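You operate a simulated robot arm through the tools that you are given. There is no shell and no other tool.

You run a simulated robot arm. Do the job below in one go: nothing can be reset, and whatever is moved stays where it is left.

Task
Stand the soap cup on the drying mat, pour about 40 ml of soap into it and cover it.
Fine: pour from the green handle jug and put it back; lay the white cup lid on the rinse grid meanwhile; the fittings stay. Set down upright: soap cup, green handle jug.

The check looks at the end state, three seconds after you hand in, the way a careful person would. Anything else that was tipped, shoved, dropped, spilled or broken makes it a failure. Lids that push on must go on centred and level and be pressed home; caps that screw on are set level and turned clockwise until they are tight.

Robot
A 7-joint arm with a two-finger gripper, fixed in place. Base frame: the origin is at the foot of the arm, x ahead of it, y to its left, z up. Readings come in mm, degrees, newtons and seconds.
With the tool pointing down near the work surface it reaches from about 340 to 720 mm from the base axis. Its first joint turns from -66.0 to 66.0 degrees. Payload 2.45 kg.
The TCP is the grasp point between the finger pads, 26 mm short of the fingertips. In the tool frame z runs along the fingers and y along their closing line. Largest opening 96 mm; the body of the gripper starts 69 mm behind the TCP.
Orientation is that of the tool frame in the base frame, as [roll, pitch, yaw] about the fixed x, y, z axes, in that order (R = Rz(yaw) Ry(pitch) Rx(roll)). With the fingers straight down and closing along the base's y, the tool's x points along the base's -x, its y along +y and its z along -z.

Tools
- The arm moves only by the tool step_arm. Its argument "plan" is a list of rows, each a list of 7 numbers: the turn, a rotation vector about the base's x, y, z in units of 45 degrees (1.0 is 45 degrees), then the shift along the base's x, y, z in units of 250 mm (1.0 is 250 mm), then the opening, from 0 (shut) to 1 (fully open). In form: [[rx, ry, rz, dx, dy, dz, fingers], ...]. A call has 1 to 20 rows; each row is the pose to reach, as a shift and turn from the pose commanded when the call began. A call with a number of a shift or a turn outside -1 to 1 is refused whole. Rows are played at 5 a second. More than 50 mm and 8.6 degrees between two rows, or a gripper value outside its range, and nothing of the call is played. Where a pose cannot be reached the arm comes as near as it can. A force on the tool above 40 N (or 10 N above the force at the start of the call, whichever is more), or a blocked arm, ends the call early, and 0.2 s more pass. Each finger halts on what it meets, pressing with about 33 N; the grip force reading is that of the motor and also rises with nothing between the fingers. The clock runs only during rows and for 0.2 s after the last one: add rows that repeat a pose to give the fingers time. The reply holds the time, the measured pose of the TCP, the force on the tool along the base axes, the opening and the grip force, in the units named above and with some noise, with the torque about the TCP (base axes, N m) and any sound that the robot's microphone picked up, and new pictures: "views" is both (left out), scene, wrist or none.
- Cameras (640 x 400 px; columns grow to the right, rows downward): "scene" is fixed at [188.4, -415.5, 1434.8]; the picture's right is [0.51, -0.86, 0.00], its down [-0.40, -0.24, -0.88] and it looks along [0.76, 0.45, -0.47] (base axes); focal length 277 px, centre (320, 200). "wrist" rides on the gripper at [82, 3, -98] in the tool frame; the picture's right is [-0.04, 1.00, 0.00], its down [-0.73, -0.03, -0.68] and it looks along [-0.68, -0.03, 0.73] (tool axes); focal length 256 px, centre (320, 200). There is no depth. A picture from a camera that has moved, and an enlarged one, comes with that camera's place and axes in the base frame and with its lens.
- enlarge(camera, box): a new picture of the part [left, top, right, bottom] of that camera's present view, enlarged. No time passes.
- close_job(): hands the job in; it is judged then, once.

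Nothing tells you positions but the pictures and the camera data. Unless the task says otherwise, let go and move clear before handing in.

The tools are called after "Emit:" as a command line: name --pt "numbers of a row" for each row, then --argument value for the rest, lists and objects as JSON in quotes. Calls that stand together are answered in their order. step_arm: Moves the arm, as the interface text tells. Its arguments: {"type":"object","properties":{"plan":{"type":"array"},"views":{"type":"string","enum":["both","scene","wrist","none"]}},"required":["plan"]} The other tools are called the same way: enlarge (camera, box) takes an enlarged picture of a part of a camera's view; close_job () hands the job in.

At the start:

```text
time_s: 0.0
position: [431.7, 7.1, 1315.7]
tool_rot: [-180.0, 0.0, 180.0]
force: [0.3, -0.8, 0.5]
ft_torque: [0.04, 0.01, -0.05]
width: 96.0
grip_force: 0.1
```

scene: 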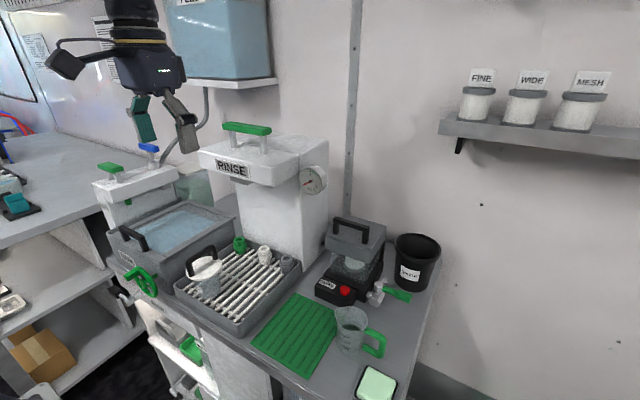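
wrist: 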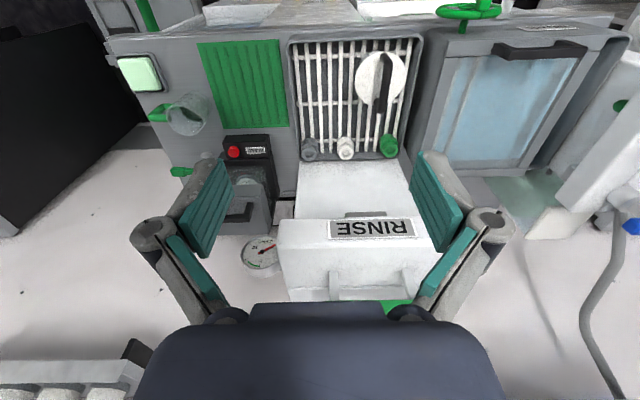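

I see a rinse grid with a lidded cup on it, a green drying mat, a jug with a green handle on the right, and other fittings. I'll enlarge the views before moving anything.

Emit:
enlarge --camera "scene" --box '[160, 220, 320, 320]'

Emit:
enlarge --camera "scene" --box '[290, 200, 450, 300]'

Emit:
enlarge --camera "scene" --box '[250, 290, 426, 400]'

Emit:
enlarge --camera "wrist" --box '[280, 20, 440, 120]'

Emit:
enlarge --camera "wrist" --box '[100, 40, 292, 160]'

Emit:
enlarge --camera "wrist" --box '[280, 90, 440, 190]'

```text
4.00 times, centred on (240, 270) of scene
camera zoom: at [188.4, -415.5, 1434.8], right [0.51, -0.86, 0.0], down [-0.4, -0.24, -0.88], along [0.76, 0.45, -0.47], focal length 1107 px, centre (640, -80)
```

zoom: 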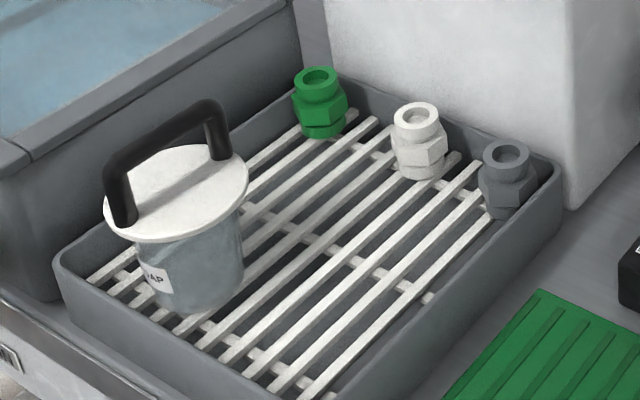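

```text
4.00 times, centred on (370, 250) of scene
camera zoom: at [188.4, -415.5, 1434.8], right [0.51, -0.86, 0.0], down [-0.4, -0.24, -0.88], along [0.76, 0.45, -0.47], focal length 1107 px, centre (120, 0)
```

zoom: 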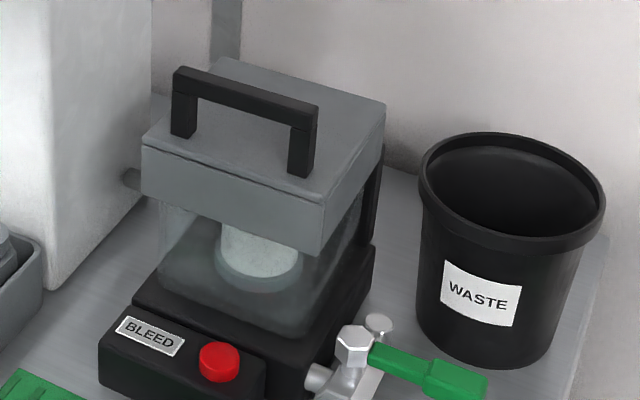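

```text
3.64 times, centred on (338, 345) of scene
camera zoom: at [188.4, -415.5, 1434.8], right [0.51, -0.86, 0.0], down [-0.4, -0.24, -0.88], along [0.76, 0.45, -0.47], focal length 1006 px, centre (254, -327)
```

zoom: 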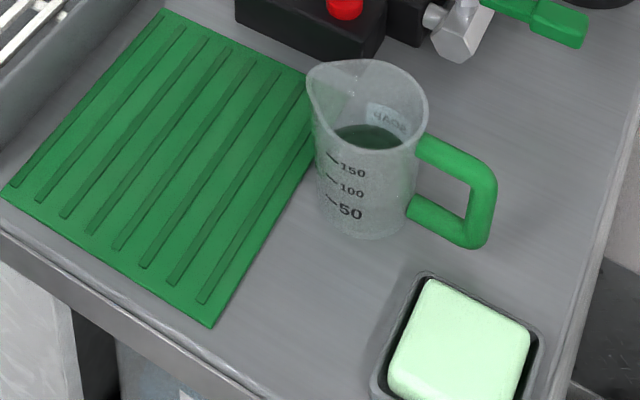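

```text
4.00 times, centred on (360, 70) of wrist
camera zoom: at [350.5, 9.9, 1413.3], right [0.04, 1.0, 0.0], down [0.73, -0.03, 0.68], along [0.68, -0.03, -0.73], focal length 1024 px, centre (160, 720)
```

zoom: 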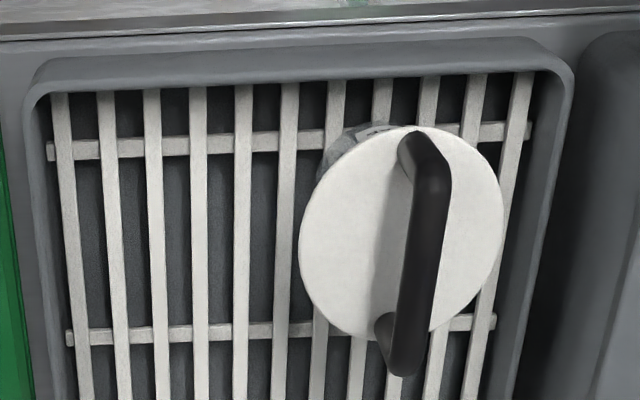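

```text
3.33 times, centred on (196, 100) of wrist
camera zoom: at [350.5, 9.9, 1413.3], right [0.04, 1.0, 0.0], down [0.73, -0.03, 0.68], along [0.68, -0.03, -0.73], focal length 853 px, centre (733, 533)
```

zoom: 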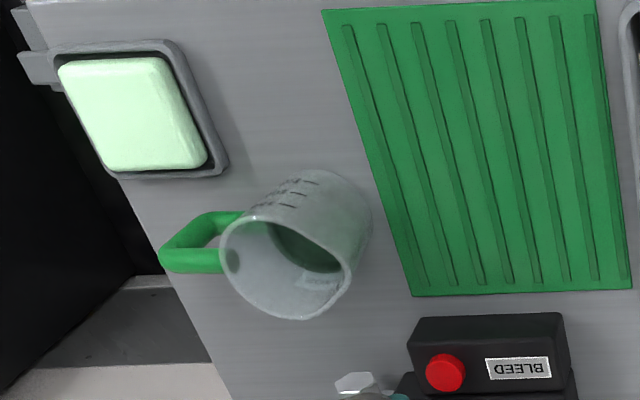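

```text
4.00 times, centred on (360, 140) of wrist
camera zoom: at [350.5, 9.9, 1413.3], right [0.04, 1.0, 0.0], down [0.73, -0.03, 0.68], along [0.68, -0.03, -0.73], focal length 1024 px, centre (160, 440)
```

zoom: 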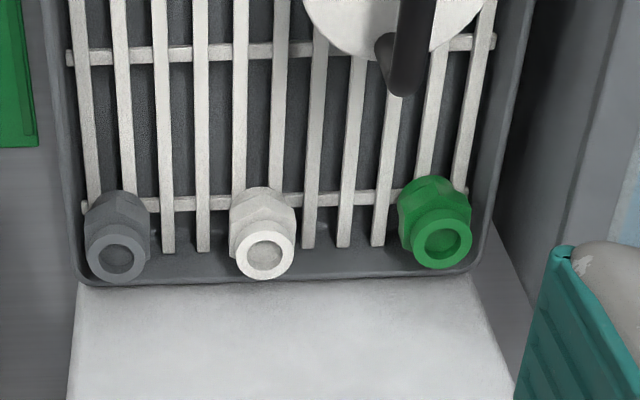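

The soap cup, with its white lid and black handle, stands on the grid at about (497,105). The mat spans about x 455–633, y −232 to −74 at z≈853, and the jug is at about (558,−273). Next I'll move above the cup for a closer look.

Emit:
step_arm --pt "0 0 0 0.02 0.065 -0.14 1" --pt "0 0 0 0.04 0.13 -0.28 1" --pt "0 0 0 0.06 0.195 -0.42 1" --pt "0 0 0 0.08 0.26 -0.56 1" --pt "0 0 0 0.1 0.325 -0.7 1" --pt "0 0 0 0.12 0.39 -0.8 1" --pt "0 0 0 0.12 0.39 -0.8 1"

```text
time_s: 1.6
position: [461.5, 105.5, 1114.0]
tool_rot: [179.9, 0.1, -180.0]
force: [-1.0, 0.4, 0.4]
ft_torque: [0.01, 0.01, 0.02]
width: 95.9
grip_force: 0.0
camera wrist: at [380.7, 108.4, 1212.7], right [0.04, 1.0, 0.0], down [0.73, -0.03, 0.68], along [0.68, -0.03, -0.73], focal length 256 px, centre (320, 200)
```

scene: 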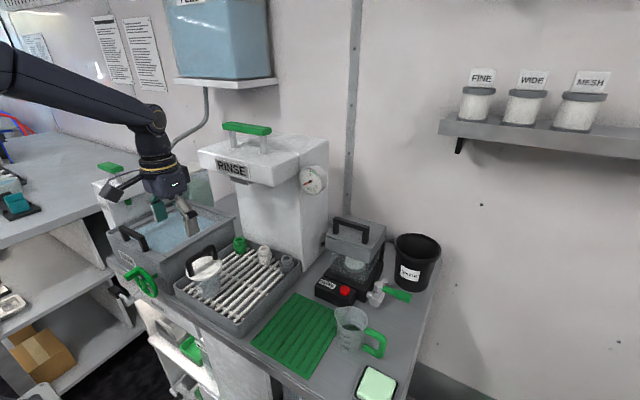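
wrist: 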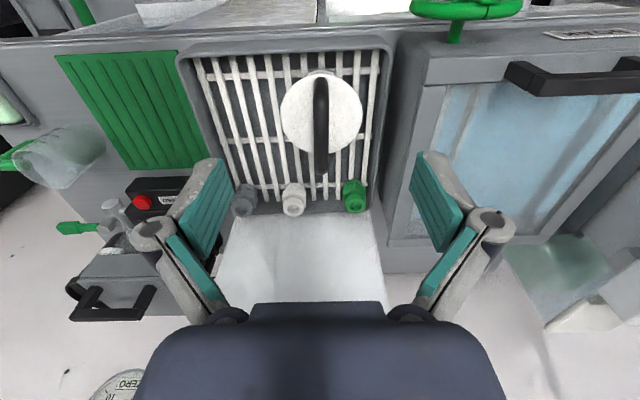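

The arm is now above the tray, with the lid and its x-aligned handle in view. I'll zoom in to refine the positions.

Emit:
enlarge --camera "wrist" --box '[240, 40, 400, 140]'

Emit:
enlarge --camera "scene" --box '[160, 230, 240, 310]'

Emit:
enlarge --camera "wrist" --box '[0, 100, 160, 200]'

```text
4.00 times, centred on (320, 90) of wrist
camera zoom: at [380.7, 108.4, 1212.7], right [0.04, 1.0, 0.0], down [0.73, -0.03, 0.68], along [0.68, -0.03, -0.73], focal length 1024 px, centre (320, 640)
```

zoom: 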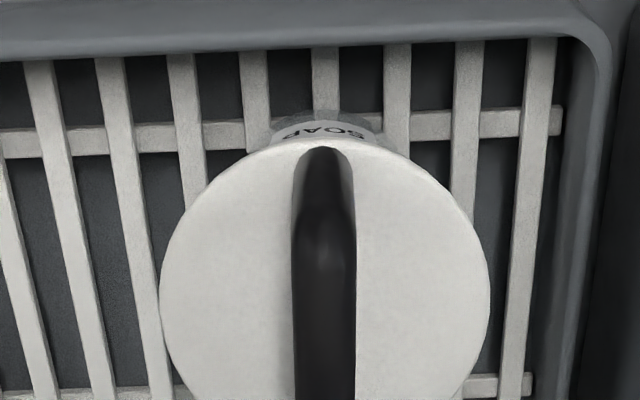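

```text
5.00 times, centred on (200, 270) of scene
camera zoom: at [188.4, -415.5, 1434.8], right [0.51, -0.86, 0.0], down [-0.4, -0.24, -0.88], along [0.76, 0.45, -0.47], focal length 1384 px, centre (920, -150)
```

zoom: 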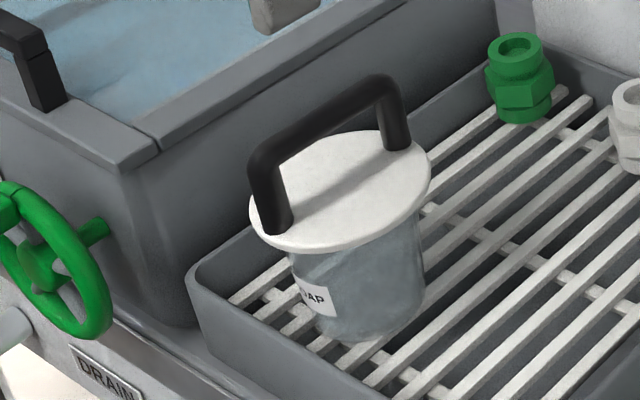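

```text
4.00 times, centred on (80, 150) of wrist
camera zoom: at [380.7, 108.4, 1212.7], right [0.04, 1.0, 0.0], down [0.73, -0.03, 0.68], along [0.68, -0.03, -0.73], focal length 1024 px, centre (1280, 400)
```

zoom: 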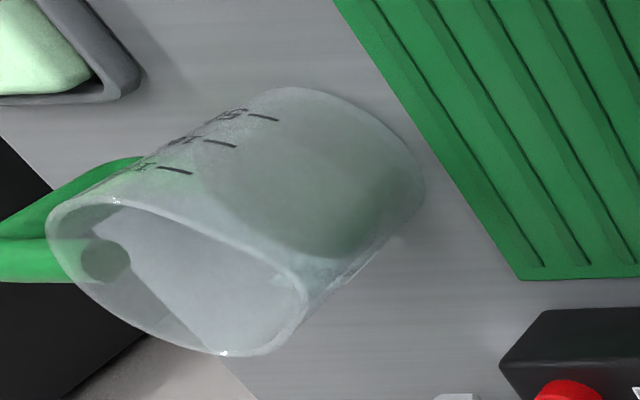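

The lid is about 86 mm across, centred near (500,104) with its top at z≈960, and the handle bar is at z≈1003. I'll grasp the bar.

Emit:
step_arm --pt "0 0 0 0.08 0 -0.05 0.6" --pt "0 0 0 0.154 0 -0.15 0.6" --pt "0 0 0 0.154 0 -0.25 0.6" --pt "0 0 0 0.154 0 -0.35 0.6" --pt "0 0 0 0.154 0 -0.45 0.6" --pt "0 0 0 0.154 0 -0.45 0.6"

```text
time_s: 3.0
position: [501.2, 104.8, 1001.4]
tool_rot: [180.0, 0.0, -179.9]
force: [-0.4, -0.7, -0.4]
ft_torque: [0.0, -0.02, -0.03]
width: 57.4
grip_force: 0.0
camera wrist: at [419.1, 107.8, 1100.0], right [0.04, 1.0, 0.0], down [0.73, -0.03, 0.68], along [0.68, -0.03, -0.73], focal length 256 px, centre (320, 200)
```

scene: 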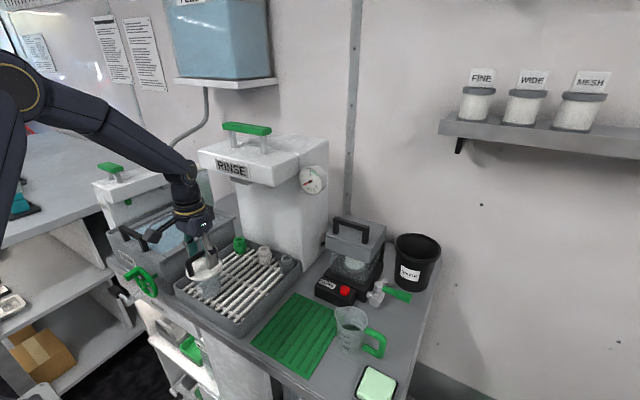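
wrist: 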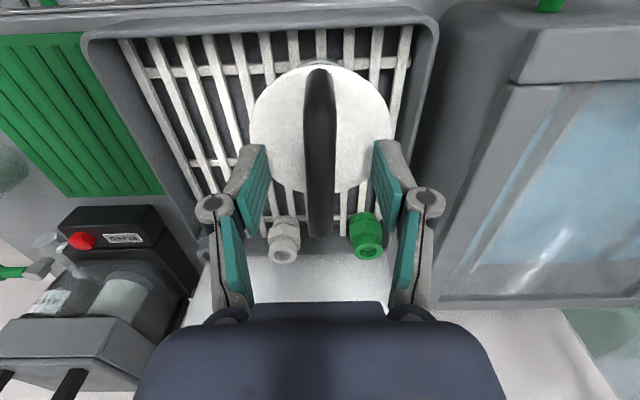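

Emit:
enlarge --camera "scene" --box '[160, 190, 260, 310]'

Emit:
enlarge --camera "wrist" --box '[200, 40, 440, 260]'

```text
3.33 times, centred on (210, 250) of scene
camera zoom: at [188.4, -415.5, 1434.8], right [0.51, -0.86, 0.0], down [-0.4, -0.24, -0.88], along [0.76, 0.45, -0.47], focal length 922 px, centre (687, 33)
```

zoom: 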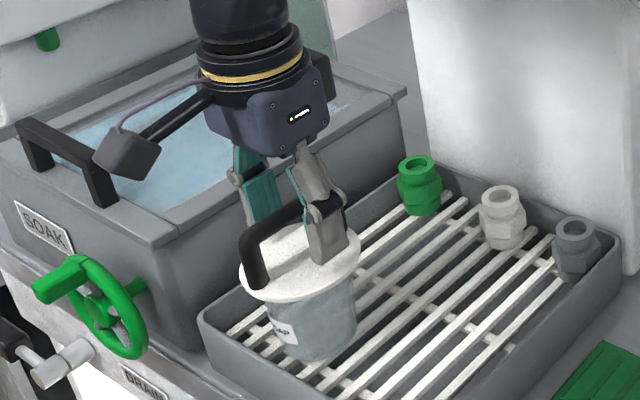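

```text
1.82 times, centred on (320, 150) of wrist
camera zoom: at [419.1, 107.8, 1100.0], right [0.04, 1.0, 0.0], down [0.73, -0.03, 0.68], along [0.68, -0.03, -0.73], focal length 465 px, centre (320, 291)
```

zoom: 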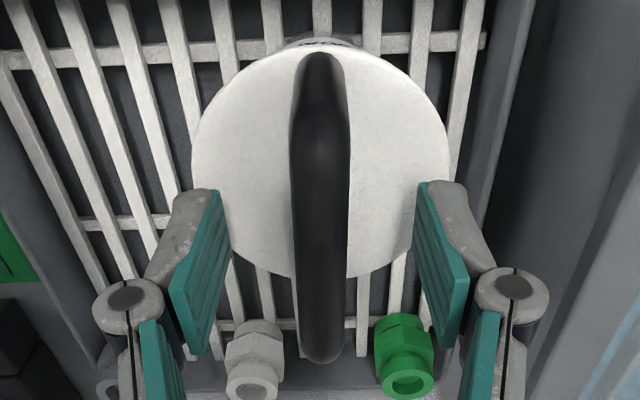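

The fingers flank the bar well, so I'll close and lift gently.

Emit:
step_arm --pt "0 0 0 0 0 0 0" --pt "0 0 0 0 0 0 0" --pt "0 0 0 0 0 0 0" --pt "0 0 0 0 0 0 0" --pt "0 0 0 0 0 0 0" --views "none"

Emit:
step_arm --pt "0 0 0 0 0 0.02 0" --pt "0 0 0 0 0 0.04 0" --pt "0 0 0 0 0 0.06 0" --pt "0 0 0 0 0 0.1 0" --pt "0 0 0 0 0 0.16 0" --pt "0 0 0 0 0 0.22 0" --pt "0 0 0 0 0 0.28 0"

```text
time_s: 4.2
position: [501.4, 104.9, 1000.8]
tool_rot: [-180.0, 0.0, -180.0]
force: [-0.2, 0.5, 0.6]
ft_torque: [-0.01, 0.02, -0.01]
width: 11.4
grip_force: 32.8
```

```text
time_s: 5.8
position: [500.5, 103.9, 1073.4]
tool_rot: [179.8, 0.0, -180.0]
force: [0.0, -0.4, -0.9]
ft_torque: [-0.04, 0.02, 0.01]
width: 11.8
grip_force: 32.6
camera wrist: at [419.3, 107.9, 1170.6], right [0.04, 1.0, 0.0], down [0.73, -0.03, 0.68], along [0.68, -0.03, -0.73], focal length 256 px, centre (320, 200)
```

scene: 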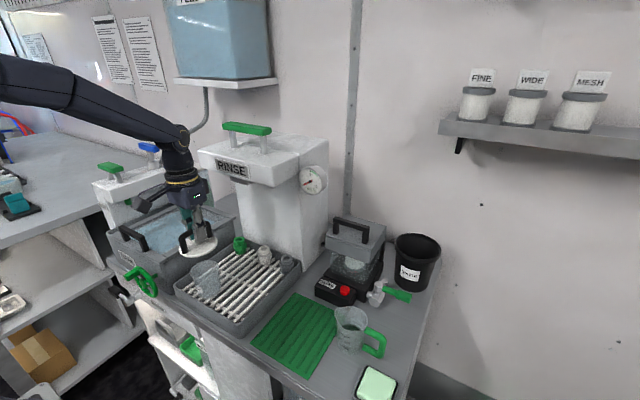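
wrist: 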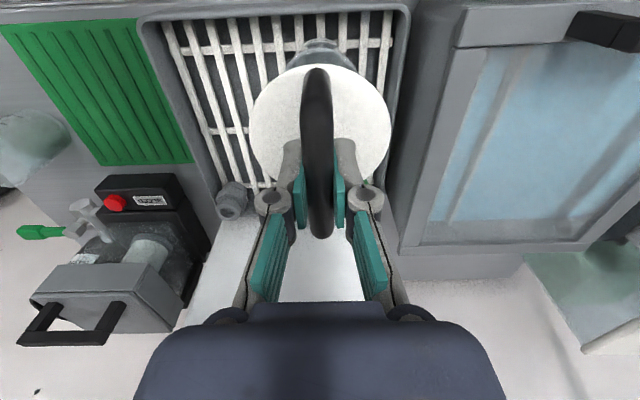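

The lid came off cleanly and the cup stayed in place. I'll inspect the lid edge and the cup.

Emit:
enlarge --camera "scene" --box '[160, 210, 240, 310]'

Emit:
enlarge --camera "wrist" --box '[240, 20, 400, 120]'

```text
4.00 times, centred on (200, 260) of scene
camera zoom: at [188.4, -415.5, 1434.8], right [0.51, -0.86, 0.0], down [-0.4, -0.24, -0.88], along [0.76, 0.45, -0.47], focal length 1107 px, centre (800, -40)
```

zoom: 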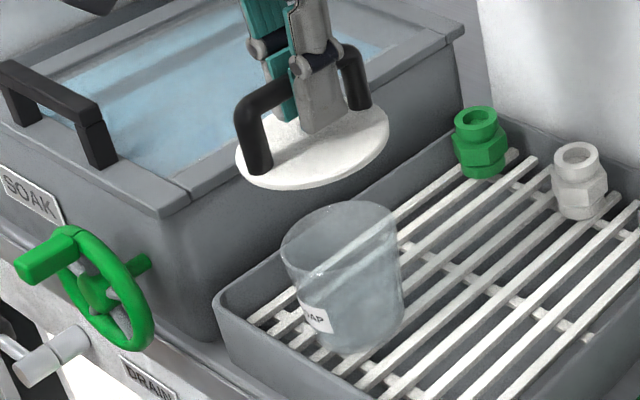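

```text
4.00 times, centred on (320, 70) of wrist
camera zoom: at [419.3, 107.9, 1170.6], right [0.04, 1.0, 0.0], down [0.73, -0.03, 0.68], along [0.68, -0.03, -0.73], focal length 1024 px, centre (320, 720)
```

zoom: 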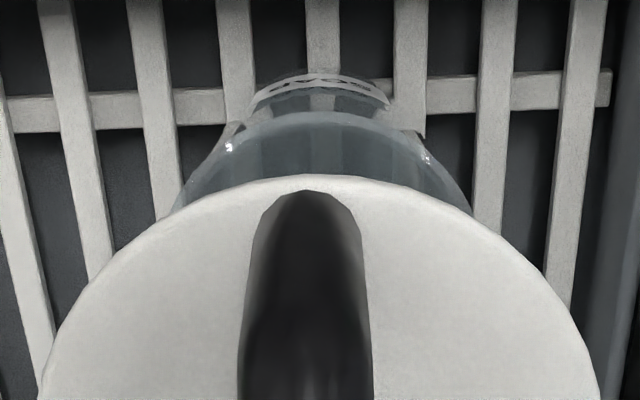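

The cup is clear, empty and tapered, with a rim about 74 mm across. I'll carry the lid to the free part of the grid at about (503,10).

Emit:
step_arm --pt "0 0 0 0 -0.1 0.0 0" --pt "0 0 0 0.01 -0.2 0.0 0" --pt "0 0 0 0.01 -0.3 0.0 0" --pt "0 0 0 0.01 -0.38 0.0 0" --pt "0 0 0 0.01 -0.38 -0.1 0" --pt "0 0 0 0.01 -0.38 -0.2 0" --pt "0 0 0 0.01 -0.38 -0.3 0" --pt "0 0 0 0.01 -0.38 -0.4 0" --pt "0 0 0 0.01 -0.38 -0.48 0" --pt "0 0 0 0.01 -0.38 -0.54 0" --pt "0 0 0 0.01 -0.38 -0.57 0"

```text
time_s: 8.2
position: [505.9, 8.5, 930.6]
tool_rot: [179.9, 0.3, 180.0]
force: [-0.3, -1.2, 23.0]
ft_torque: [0.01, -0.09, 0.02]
width: 11.2
grip_force: 32.9
camera wrist: at [422.8, 12.0, 1028.7], right [0.04, 1.0, 0.0], down [0.73, -0.03, 0.68], along [0.68, -0.03, -0.73], focal length 256 px, centre (320, 200)
```

scene: 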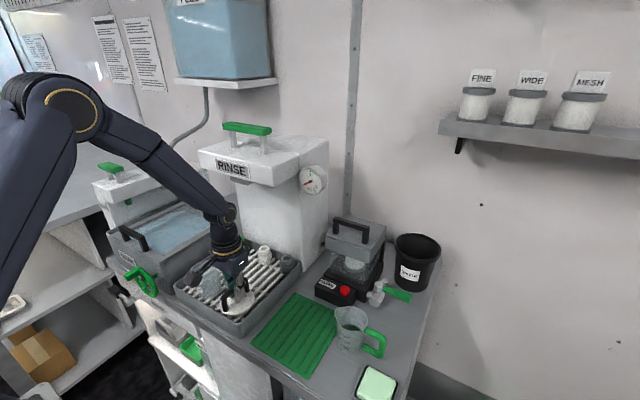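
wrist: 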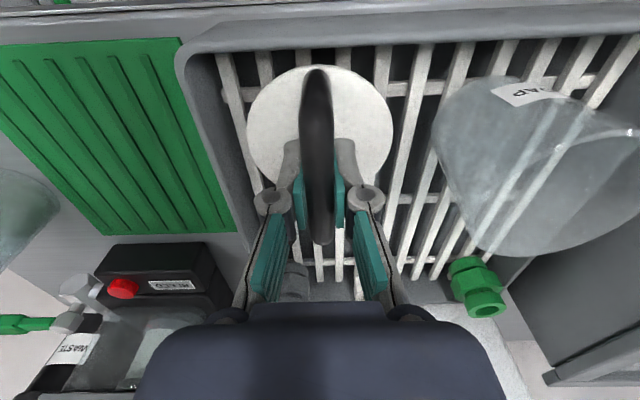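

There's a 23 N contact, so the lid has touched down at TCP z≈931. I'll check how it sits.

Emit:
enlarge --camera "scene" --box '[180, 230, 300, 330]'

Emit:
enlarge --camera "wrist" --box '[190, 40, 430, 220]'

```text
4.00 times, centred on (240, 280) of scene
camera zoom: at [188.0, -415.6, 1434.9], right [0.51, -0.86, 0.0], down [-0.4, -0.24, -0.88], along [0.76, 0.45, -0.47], focal length 1107 px, centre (640, -120)
```

zoom: 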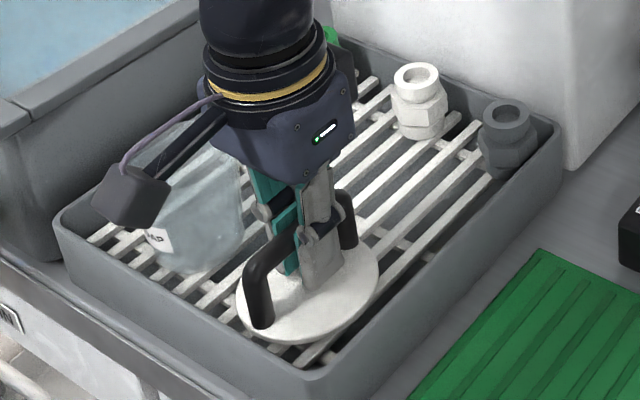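

```text
2.22 times, centred on (310, 130) of wrist
camera zoom: at [422.8, 12.0, 1028.7], right [0.04, 1.0, 0.0], down [0.73, -0.03, 0.68], along [0.68, -0.03, -0.73], focal length 569 px, centre (342, 356)
```

zoom: 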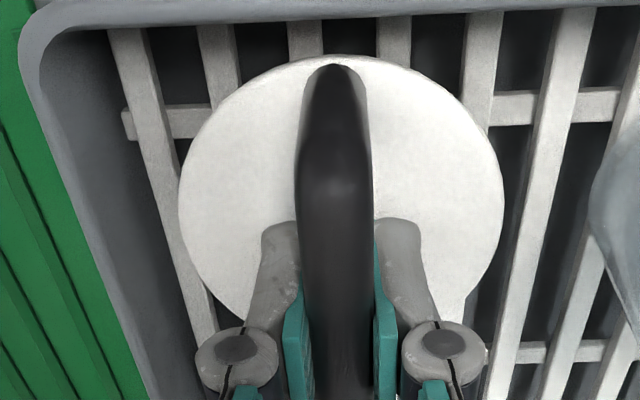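

The lid lies level inside the tray on the bars. I'll release it, rise, and look at the result and the cup.

Emit:
step_arm --pt "0 0 0 0 0 0.002 0" --pt "0 0 0 0 0 0.002 0.2" --pt "0 0 0 0 0 0.002 0.4" --pt "0 0 0 0 0 0.002 0.4" --pt "0 0 0 0 0 0.002 0.4" --views "none"

Emit:
step_arm --pt "0 0 0 0 0 0.1 0.4" --pt "0 0 0 0 0 0.25 0.4" --pt "0 0 0 0 0 0.4 0.4" --pt "0 0 0 0 0 0.55 0.4" --pt "0 0 0 0 0.19 0.6 0.6" --pt "0 0 0 0 0.36 0.6 0.8" --pt "0 0 0 0 0.36 0.6 0.8"

```text
time_s: 9.4
position: [503.1, 9.1, 930.5]
tool_rot: [-179.9, 0.0, -180.0]
force: [0.4, 0.3, 0.0]
ft_torque: [-0.01, 0.01, -0.02]
width: 38.2
grip_force: 0.0
```

```text
time_s: 11.0
position: [502.7, 100.9, 1080.5]
tool_rot: [180.0, -0.1, -179.9]
force: [-1.0, -0.1, 0.7]
ft_torque: [-0.01, 0.02, 0.02]
width: 76.8
grip_force: 0.1
camera wrist: at [421.6, 103.2, 1178.2], right [0.04, 1.0, 0.0], down [0.73, -0.03, 0.68], along [0.68, -0.03, -0.73], focal length 256 px, centre (320, 200)
```

scene: 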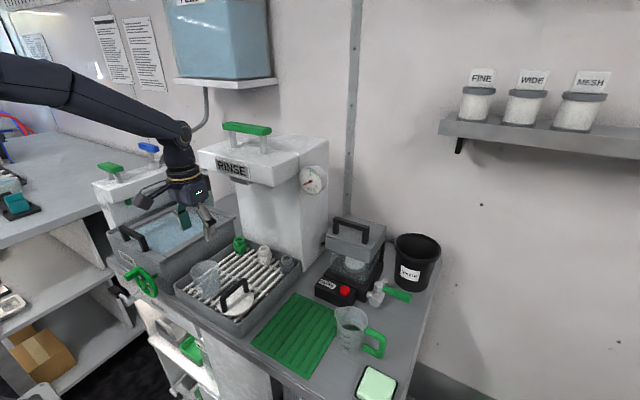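
wrist: 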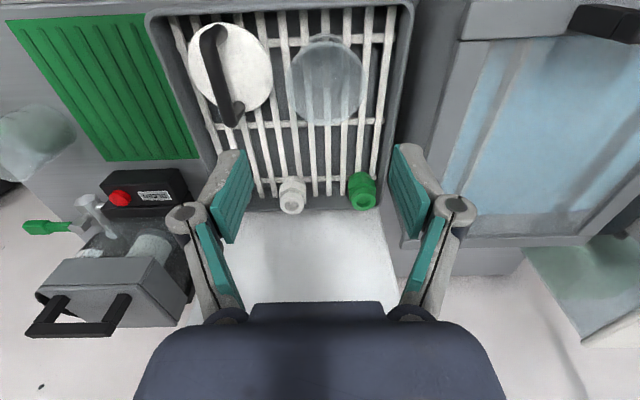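

Emit:
enlarge --camera "wrist" --box '[170, 10, 410, 160]'

Emit:
enlarge --camera "scene" --box '[170, 240, 290, 330]'

```text
2.67 times, centred on (290, 85) of wrist
camera zoom: at [421.6, 103.2, 1178.2], right [0.04, 1.0, 0.0], down [0.73, -0.03, 0.68], along [0.68, -0.03, -0.73], focal length 683 px, centre (400, 507)
```

zoom: 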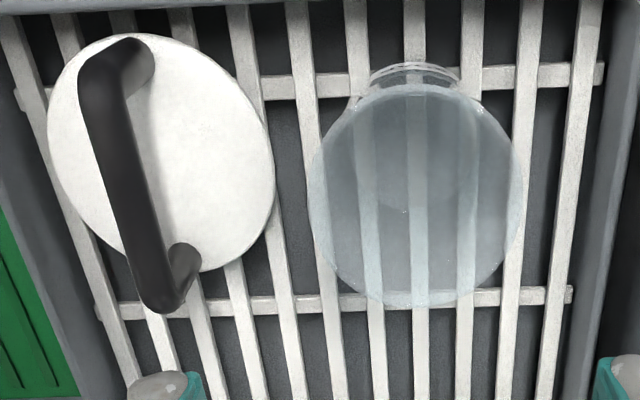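

```text
4.44 times, centred on (230, 285) of scene
camera zoom: at [188.4, -415.5, 1434.8], right [0.51, -0.86, 0.0], down [-0.4, -0.24, -0.88], along [0.76, 0.45, -0.47], focal length 1230 px, centre (720, -178)
```

zoom: 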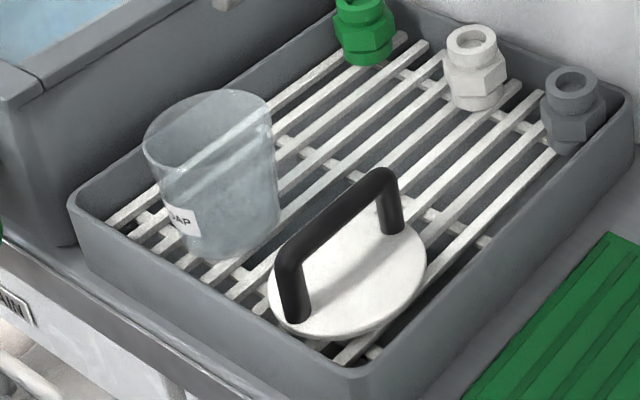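

The lid is flat on the grid. The empty cup is centred near (500,104.4), its rim about 70 mm across at z≈953. I'll lower around the cup and grasp it.

Emit:
step_arm --pt "0 0 0 -0.009 0.017 -0.05 0.84" --pt "0 0 0 -0.009 0.017 -0.2 0.84" --pt "0 0 0 -0.009 0.017 -0.35 0.84" --pt "0 0 0 -0.009 0.017 -0.45 0.84" --pt "0 0 0 -0.009 0.017 -0.54 0.84" --pt "0 0 0 -0.009 0.017 -0.59 0.84" --pt "0 0 0 -0.009 0.017 -0.635 0.84" --pt "0 0 0 -0.009 0.017 -0.635 0.84"

```text
time_s: 12.8
position: [500.6, 104.5, 921.6]
tool_rot: [-179.9, 0.0, -180.0]
force: [-0.3, 0.6, -0.9]
ft_torque: [-0.01, 0.0, -0.02]
width: 80.5
grip_force: 0.1
camera wrist: at [418.9, 106.7, 1020.0], right [0.04, 1.0, 0.0], down [0.73, -0.03, 0.68], along [0.68, -0.03, -0.73], focal length 256 px, centre (320, 200)
```

scene: 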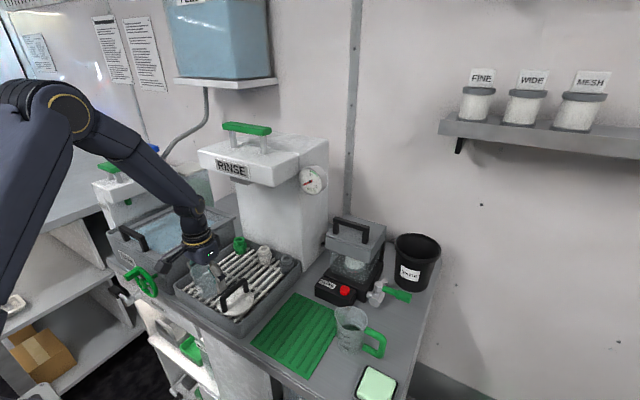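
wrist: 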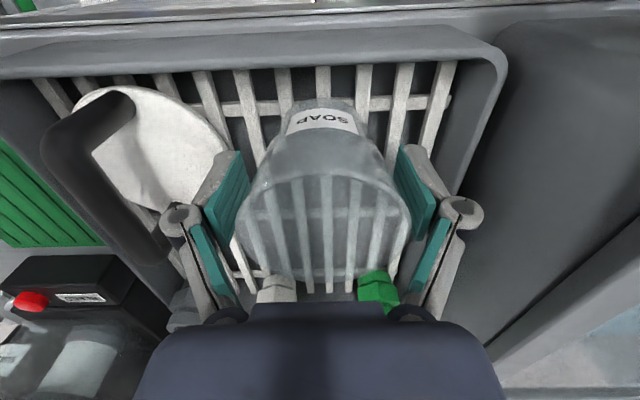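

The cup is between the pads, so I'll close and then lift it.

Emit:
step_arm --pt "0 0 0 0 0 0 0.7" --pt "0 0 0 0 0 0 0.6" --pt "0 0 0 0 0 0 0.5" --pt "0 0 0 0 0 0 0.5" --pt "0 0 0 0 0 0 0.5" --views "wrist"

```text
time_s: 14.0
position: [500.1, 103.1, 922.0]
tool_rot: [180.0, 0.0, 179.9]
force: [-1.4, -0.8, 0.0]
ft_torque: [0.0, 0.01, 0.0]
width: 62.7
grip_force: 32.2
camera wrist: at [419.0, 106.7, 1020.2], right [0.04, 1.0, 0.0], down [0.73, -0.03, 0.68], along [0.68, -0.03, -0.73], focal length 256 px, centre (320, 200)
```

wrist: 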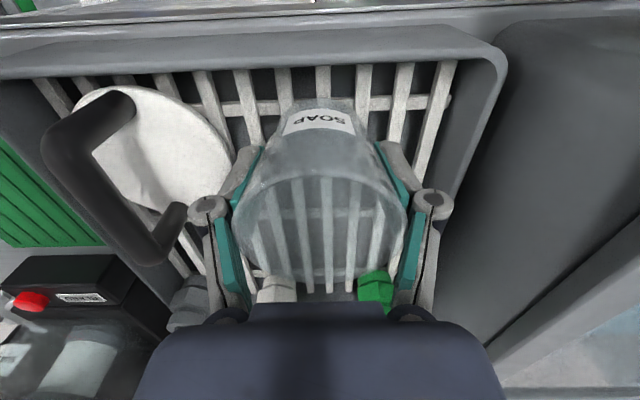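

The cup is gripped at 62.7 mm. Now I'll lift it and carry it over the lid to above the mat at about (530,−145).

Emit:
step_arm --pt "0 0 0 0 0 0.04 0.5" --pt "0 0 0 0 0 0.16 0.5" --pt "0 0 0 0 0 0.32 0.5" --pt "0 0 0 0 0 0.48 0.5" --pt "0 0 0 0.02 -0.15 0.5 0.5" --pt "0 0 0 0.04 -0.3 0.5 0.5" --pt "0 0 0 0.06 -0.45 0.5 0.5" --pt "0 0 0 0.08 -0.6 0.5 0.5" --pt "0 0 0 0.1 -0.75 0.5 0.5" --pt "0 0 0 0.12 -0.9 0.5 0.5" --pt "0 0 0 0.12 -0.99 0.5 0.5" --pt "0 0 0 0.12 -0.99 0.4 0.5" --pt "0 0 0 0.12 -0.99 0.3 0.5" --pt "0 0 0 0.12 -0.99 0.2 0.5" --pt "0 0 0 0.12 -0.99 0.1 0.5" --pt "0 0 0 0.12 -0.99 0.1 0.5"

```text
time_s: 17.4
position: [529.2, -143.5, 947.0]
tool_rot: [179.9, 0.0, -179.9]
force: [0.5, 0.3, -0.4]
ft_torque: [-0.01, -0.03, 0.0]
width: 62.6
grip_force: 33.3
camera wrist: at [448.7, -141.0, 1044.7], right [0.04, 1.0, 0.0], down [0.73, -0.03, 0.68], along [0.68, -0.03, -0.73], focal length 256 px, centre (320, 200)
```

scene: 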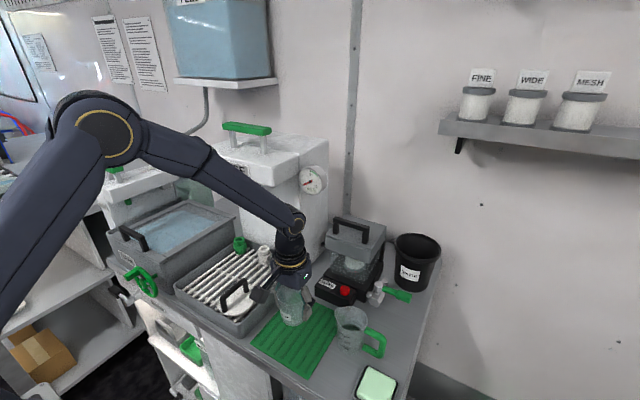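
wrist: 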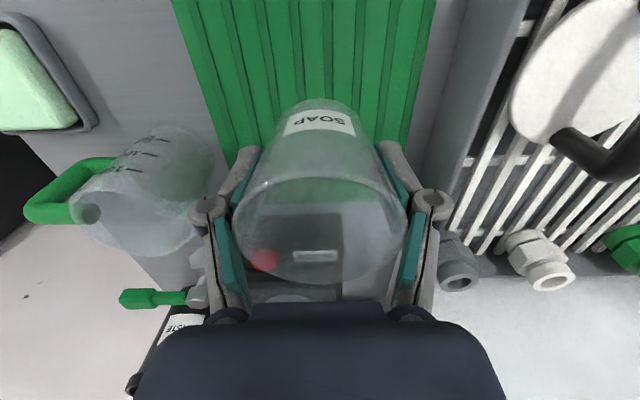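

The cup is above the mat and looks upright. I'll lower it in small steps and watch the force.

Emit:
step_arm --pt "0 0 0 0 0 -0.06 0.5" --pt "0 0 0 0 0 -0.12 0.5" --pt "0 0 0 0 0 -0.15 0.5" --pt "0 0 0 0 0 -0.16 0.5" --views "none"

Emit:
step_arm --pt "0 0 0 0 0 -0.006 0.5" --pt "0 0 0 0 0 -0.012 0.5" --views "scene"

```text
time_s: 18.4
position: [530.2, -143.1, 906.1]
tool_rot: [179.9, -0.1, -179.9]
force: [-0.1, -0.2, -0.3]
ft_torque: [0.02, 0.05, 0.0]
width: 62.6
grip_force: 32.9
```

```text
time_s: 19.0
position: [530.3, -143.8, 903.9]
tool_rot: [179.9, 0.0, 180.0]
force: [-0.8, -0.5, -0.1]
ft_torque: [-0.01, -0.02, 0.0]
width: 62.6
grip_force: 32.6
```

scene: 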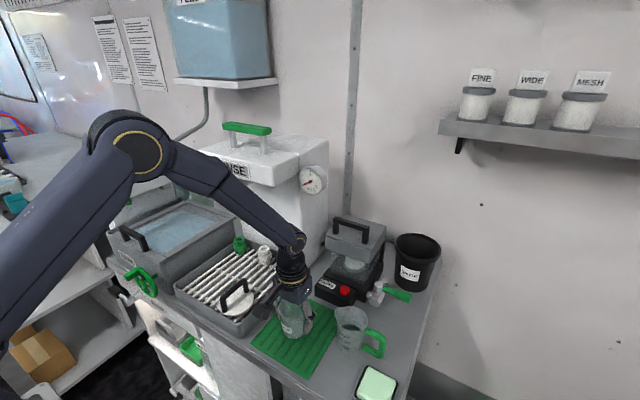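

Emit:
enlarge --camera "scene" --box '[240, 260, 360, 360]'

Emit:
step_arm --pt "0 0 0 0 0 -0.008 0.5" --pt "0 0 0 0 0 -0.012 0.5" --views "none"

```text
4.00 times, centred on (300, 310) of scene
camera zoom: at [188.4, -415.5, 1434.8], right [0.51, -0.86, 0.0], down [-0.4, -0.24, -0.88], along [0.76, 0.45, -0.47], focal length 1107 px, centre (400, -240)
```

zoom: 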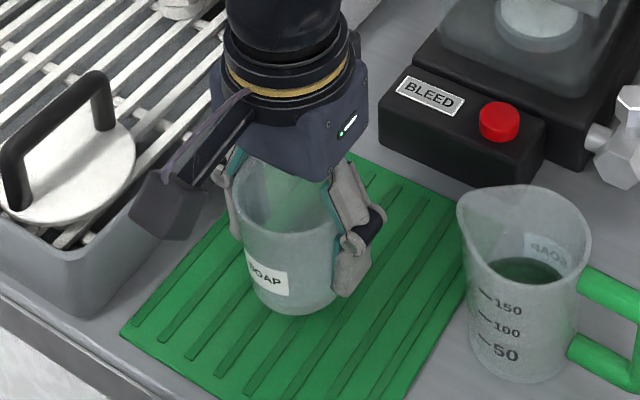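

```text
time_s: 19.6
position: [530.5, -143.4, 900.7]
tool_rot: [-179.9, 0.0, -180.0]
force: [0.1, -0.4, -0.9]
ft_torque: [-0.02, -0.01, -0.03]
width: 62.7
grip_force: 32.6
```

No contact yet at 900.7, so I'll keep lowering.

Emit:
step_arm --pt "0 0 0 0 0 -0.006 0.5" --pt "0 0 0 0 0 -0.012 0.5" --views "none"

Emit:
step_arm --pt "0 0 0 0 0 -0.006 0.5" --pt "0 0 0 0 0 -0.01 0.5" --views "none"

```text
time_s: 20.2
position: [530.6, -143.8, 897.9]
tool_rot: [-180.0, 0.0, 180.0]
force: [-1.1, -0.4, -0.5]
ft_torque: [0.02, 0.01, 0.0]
width: 62.8
grip_force: 33.5
```

```text
time_s: 20.8
position: [530.7, -142.8, 894.0]
tool_rot: [-180.0, 0.0, 180.0]
force: [0.0, -0.6, -0.5]
ft_torque: [-0.02, -0.02, -0.02]
width: 62.5
grip_force: 32.8
```

Emit:
step_arm --pt "0 0 0 0 0 -0.006 0.5" --pt "0 0 0 0 0 -0.01 0.5" --views "scene"

Emit:
enlarge --camera "scene" --box '[260, 270, 340, 340]'

```text
time_s: 21.4
position: [531.0, -144.2, 893.5]
tool_rot: [-180.0, 0.1, 180.0]
force: [-4.7, 2.6, 18.2]
ft_torque: [0.06, 0.22, 0.0]
width: 62.6
grip_force: 32.9
```

scene: 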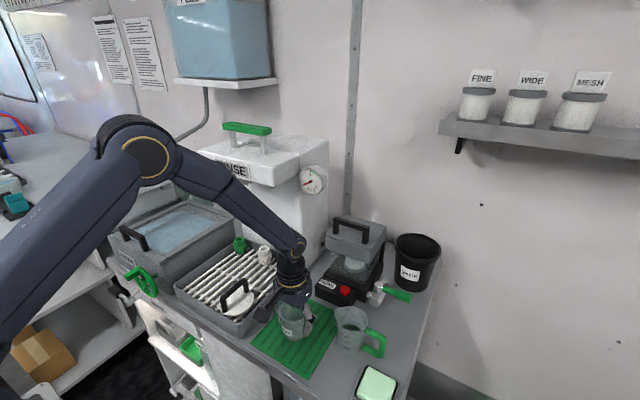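

```text
5.71 times, centred on (300, 305) of scene
camera zoom: at [188.0, -415.4, 1434.9], right [0.51, -0.86, 0.0], down [-0.4, -0.24, -0.88], along [0.76, 0.45, -0.47], focal length 1581 px, centre (434, -400)
```

zoom: 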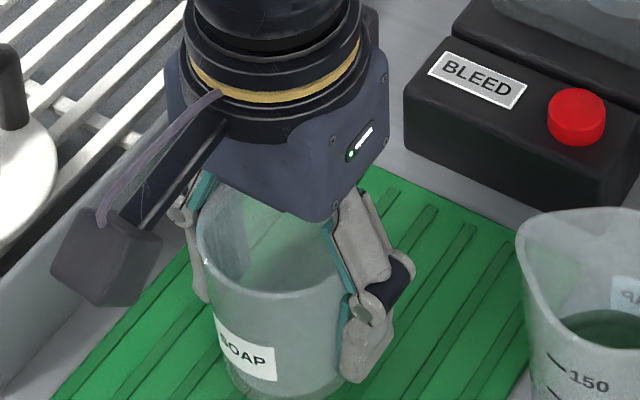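

The cup touched down on the mat with an 18 N reading. I'll ease off, open the fingers and retreat upward.

Emit:
step_arm --pt "0 0 0 0 0 0.004 0.5" --pt "0 0 0 0 0 0.004 0.5" --views "none"

Emit:
step_arm --pt "0 0 0 0 0 0 0.7" --pt "0 0 0 0 0 0 0.85" --pt "0 0 0 0 0 0 0.85" --pt "0 0 0 0 0 0 0.85" --views "none"

Emit:
step_arm --pt "0 0 0 0 0 0.1 0.85" --pt "0 0 0 0 0 0.2 0.85" --pt "0 0 0 0 0 0.35 0.85" --pt "0 0 0 0 0 0.5 0.85" --pt "0 0 0 0 0 0.65 0.85" --pt "0 0 0 0 0 0.8 0.85" --pt "0 0 0 -0.2 0 0.8 0.85" --pt "0 0 0 -0.2 0 0.8 0.85"

```text
time_s: 22.0
position: [531.0, -143.5, 893.2]
tool_rot: [-180.0, 0.2, 180.0]
force: [0.5, -0.6, 9.7]
ft_torque: [-0.03, 0.06, -0.02]
width: 62.6
grip_force: 33.8
```

```text
time_s: 23.0
position: [530.4, -143.5, 894.6]
tool_rot: [179.9, 0.0, -180.0]
force: [-0.6, -0.5, 0.2]
ft_torque: [0.02, 0.0, 0.03]
width: 81.4
grip_force: 0.1
```

```text
time_s: 24.8
position: [481.0, -145.2, 1093.7]
tool_rot: [180.0, 0.0, 179.9]
force: [-1.4, -0.9, -0.6]
ft_torque: [0.01, 0.0, -0.01]
width: 81.7
grip_force: 0.2
camera wrist: at [399.2, -141.4, 1191.4], right [0.04, 1.0, 0.0], down [0.73, -0.03, 0.68], along [0.68, -0.03, -0.73], focal length 256 px, centre (320, 200)
```

scene: 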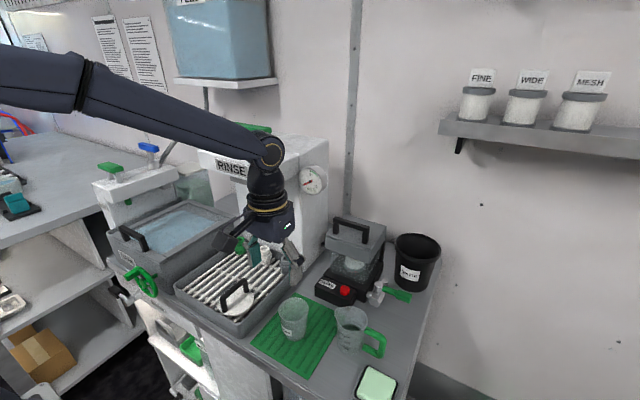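
wrist: 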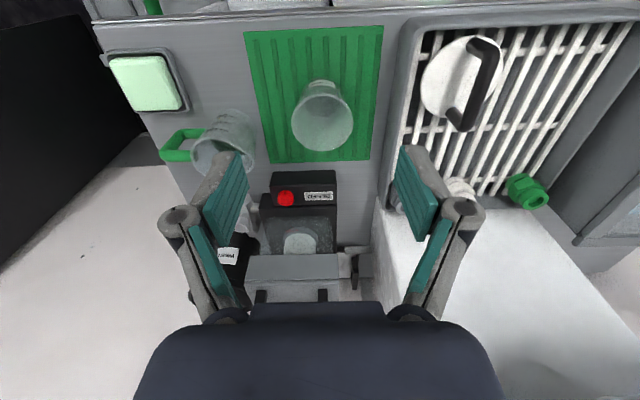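

The cup stands upright on the mat near (530,−143.5). Next I'll study the jug and its handle.

Emit:
enlarge --camera "wrist" --box '[140, 90, 300, 190]'

Emit:
enlarge --camera "scene" --box '[260, 290, 400, 370]'

Emit:
enlarge --camera "wrist" --box '[260, 60, 380, 170]'

```text
4.00 times, centred on (220, 140) of wrist
camera zoom: at [399.2, -141.4, 1191.4], right [0.04, 1.0, 0.0], down [0.73, -0.03, 0.68], along [0.68, -0.03, -0.73], focal length 1024 px, centre (720, 440)
```

zoom: 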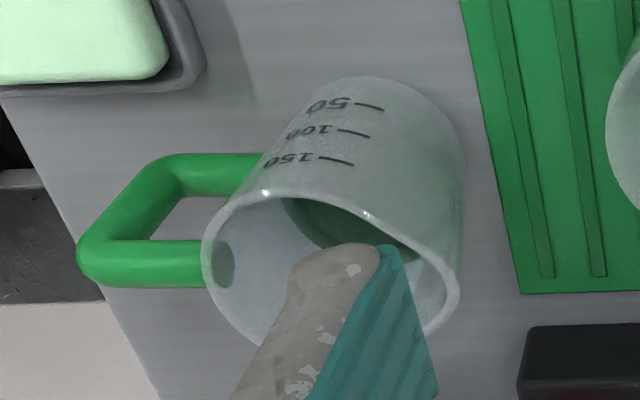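

```text
4.57 times, centred on (330, 330) of scene
camera zoom: at [188.4, -415.5, 1434.8], right [0.51, -0.86, 0.0], down [-0.4, -0.24, -0.88], along [0.76, 0.45, -0.47], focal length 1265 px, centre (274, -394)
```

zoom: 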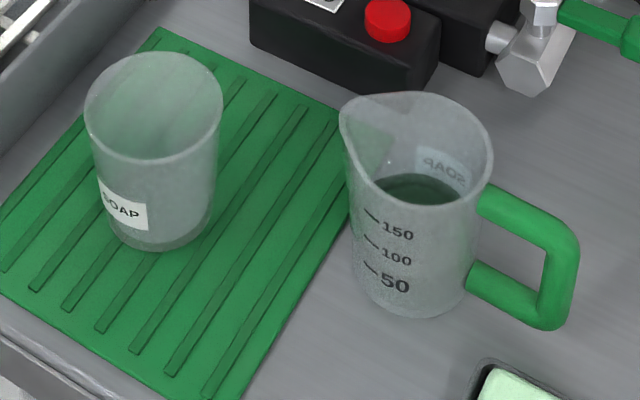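

```text
3.64 times, centred on (320, 115) of wrist
camera zoom: at [399.2, -141.4, 1191.4], right [0.04, 1.0, 0.0], down [0.73, -0.03, 0.68], along [0.68, -0.03, -0.73], focal length 931 px, centre (320, 509)
```

zoom: 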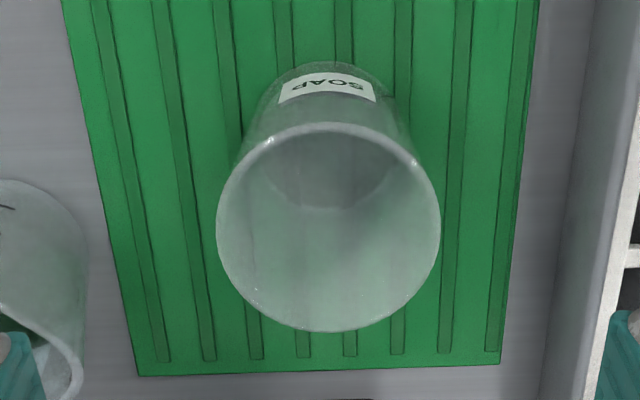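

I put the jug axis at about (571,−267), its rim at z≈930 and its handle's vertical bar near (566,−338). Before handling it I'll zoom tightly to read the soap level.

Emit:
enlarge --camera "scene" --box '[328, 300, 392, 364]'

Emit:
enlarge --camera "scene" --box '[270, 290, 320, 350]'

Emit:
enlarge --camera "wrist" --box '[155, 95, 265, 180]'

```text
6.25 times, centred on (360, 332) of scene
camera zoom: at [188.4, -415.5, 1434.8], right [0.51, -0.86, 0.0], down [-0.4, -0.24, -0.88], along [0.76, 0.45, -0.47], focal length 1730 px, centre (70, -625)
```

zoom: 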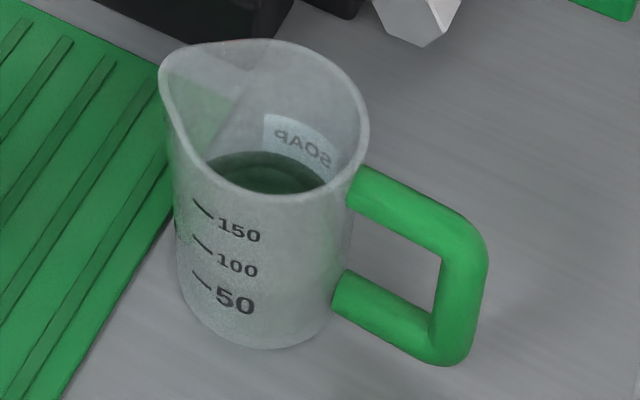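

```text
6.67 times, centred on (295, 320) of scene
camera zoom: at [188.4, -415.5, 1434.8], right [0.51, -0.86, 0.0], down [-0.4, -0.24, -0.88], along [0.76, 0.45, -0.47], focal length 1845 px, centre (487, -600)
```

zoom: 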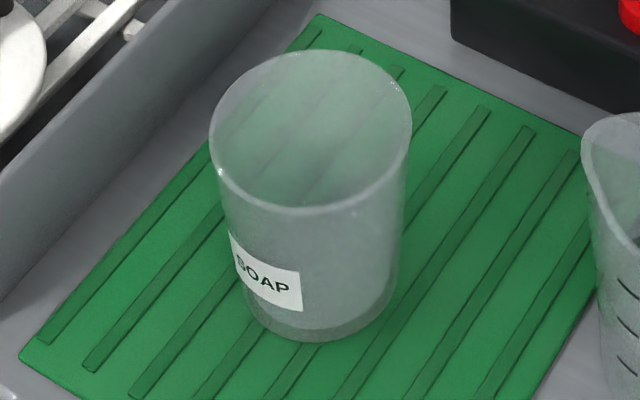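

```text
4.71 times, centred on (210, 138) of wrist
camera zoom: at [399.2, -141.4, 1191.4], right [0.04, 1.0, 0.0], down [0.73, -0.03, 0.68], along [0.68, -0.03, -0.73], focal length 1205 px, centre (838, 494)
```

zoom: 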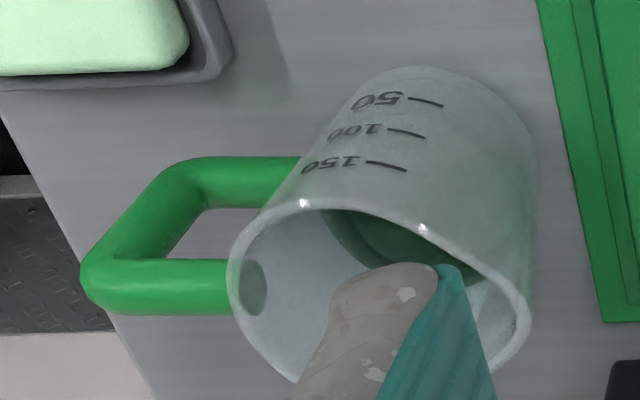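

The jug's handle points along −y and its spout along about +y, tilted 5° toward +x. I'll swing the tool 85° about z so the fingers close across the handle, then move above it.

Emit:
step_arm --pt "0 0 0.157 0.02 -0.08 0 0.6" --pt "0 0 0.315 0.04 -0.16 0 0.4" --pt "0 0 0.472 0.06 -0.24 0 0.4" --pt "0 0 0.63 0.08 -0.32 0 0.4" --pt "0 0 0.787 0.1 -0.4 0 0.4" --pt "0 0 0.944 0.12 -0.45 0 0.4" --views "none"

Emit:
step_arm --pt "0 0 0.157 0.04 -0.06 0 0.4" --pt "0 0 0.315 0.08 -0.12 0 0.4" --pt "0 0 0.472 0.12 -0.18 0 0.4" --pt "0 0 0.63 0.16 -0.24 0 0.4" --pt "0 0 0.787 0.2 -0.3 0 0.4" --pt "0 0 0.944 0.218 -0.332 -0.1 0.4" --pt "0 0 0.944 0.218 -0.332 -0.2 0.4" --pt "0 0 0.944 0.218 -0.332 -0.2 0.4"

```text
time_s: 26.2
position: [511.3, -256.3, 1093.5]
tool_rot: [-179.9, 0.0, -137.4]
force: [-0.5, 0.3, 0.5]
ft_torque: [0.02, 0.0, -0.01]
width: 38.6
grip_force: 0.1
```

```text
time_s: 28.0
position: [565.8, -338.5, 1044.4]
tool_rot: [180.0, 0.0, -94.9]
force: [-0.2, -1.1, -0.2]
ft_torque: [0.02, 0.03, 0.01]
width: 38.4
grip_force: 0.1
camera wrist: at [554.7, -420.6, 1142.0], right [-0.99, 0.13, 0.0], down [0.09, 0.73, 0.68], along [0.09, 0.67, -0.73], focal length 256 px, centre (320, 200)
```

scene: 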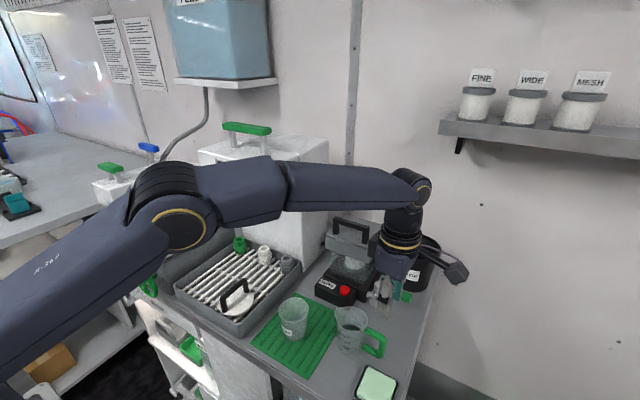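
wrist: 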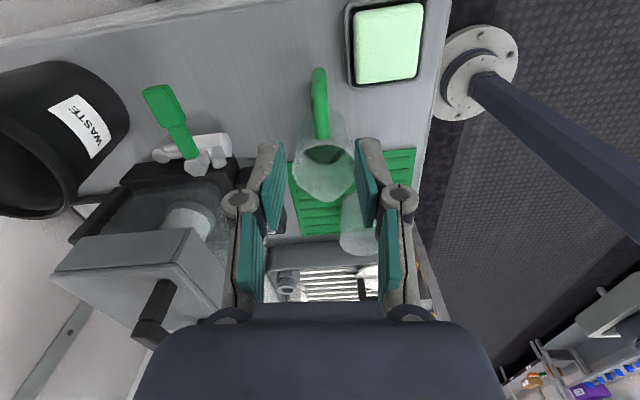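

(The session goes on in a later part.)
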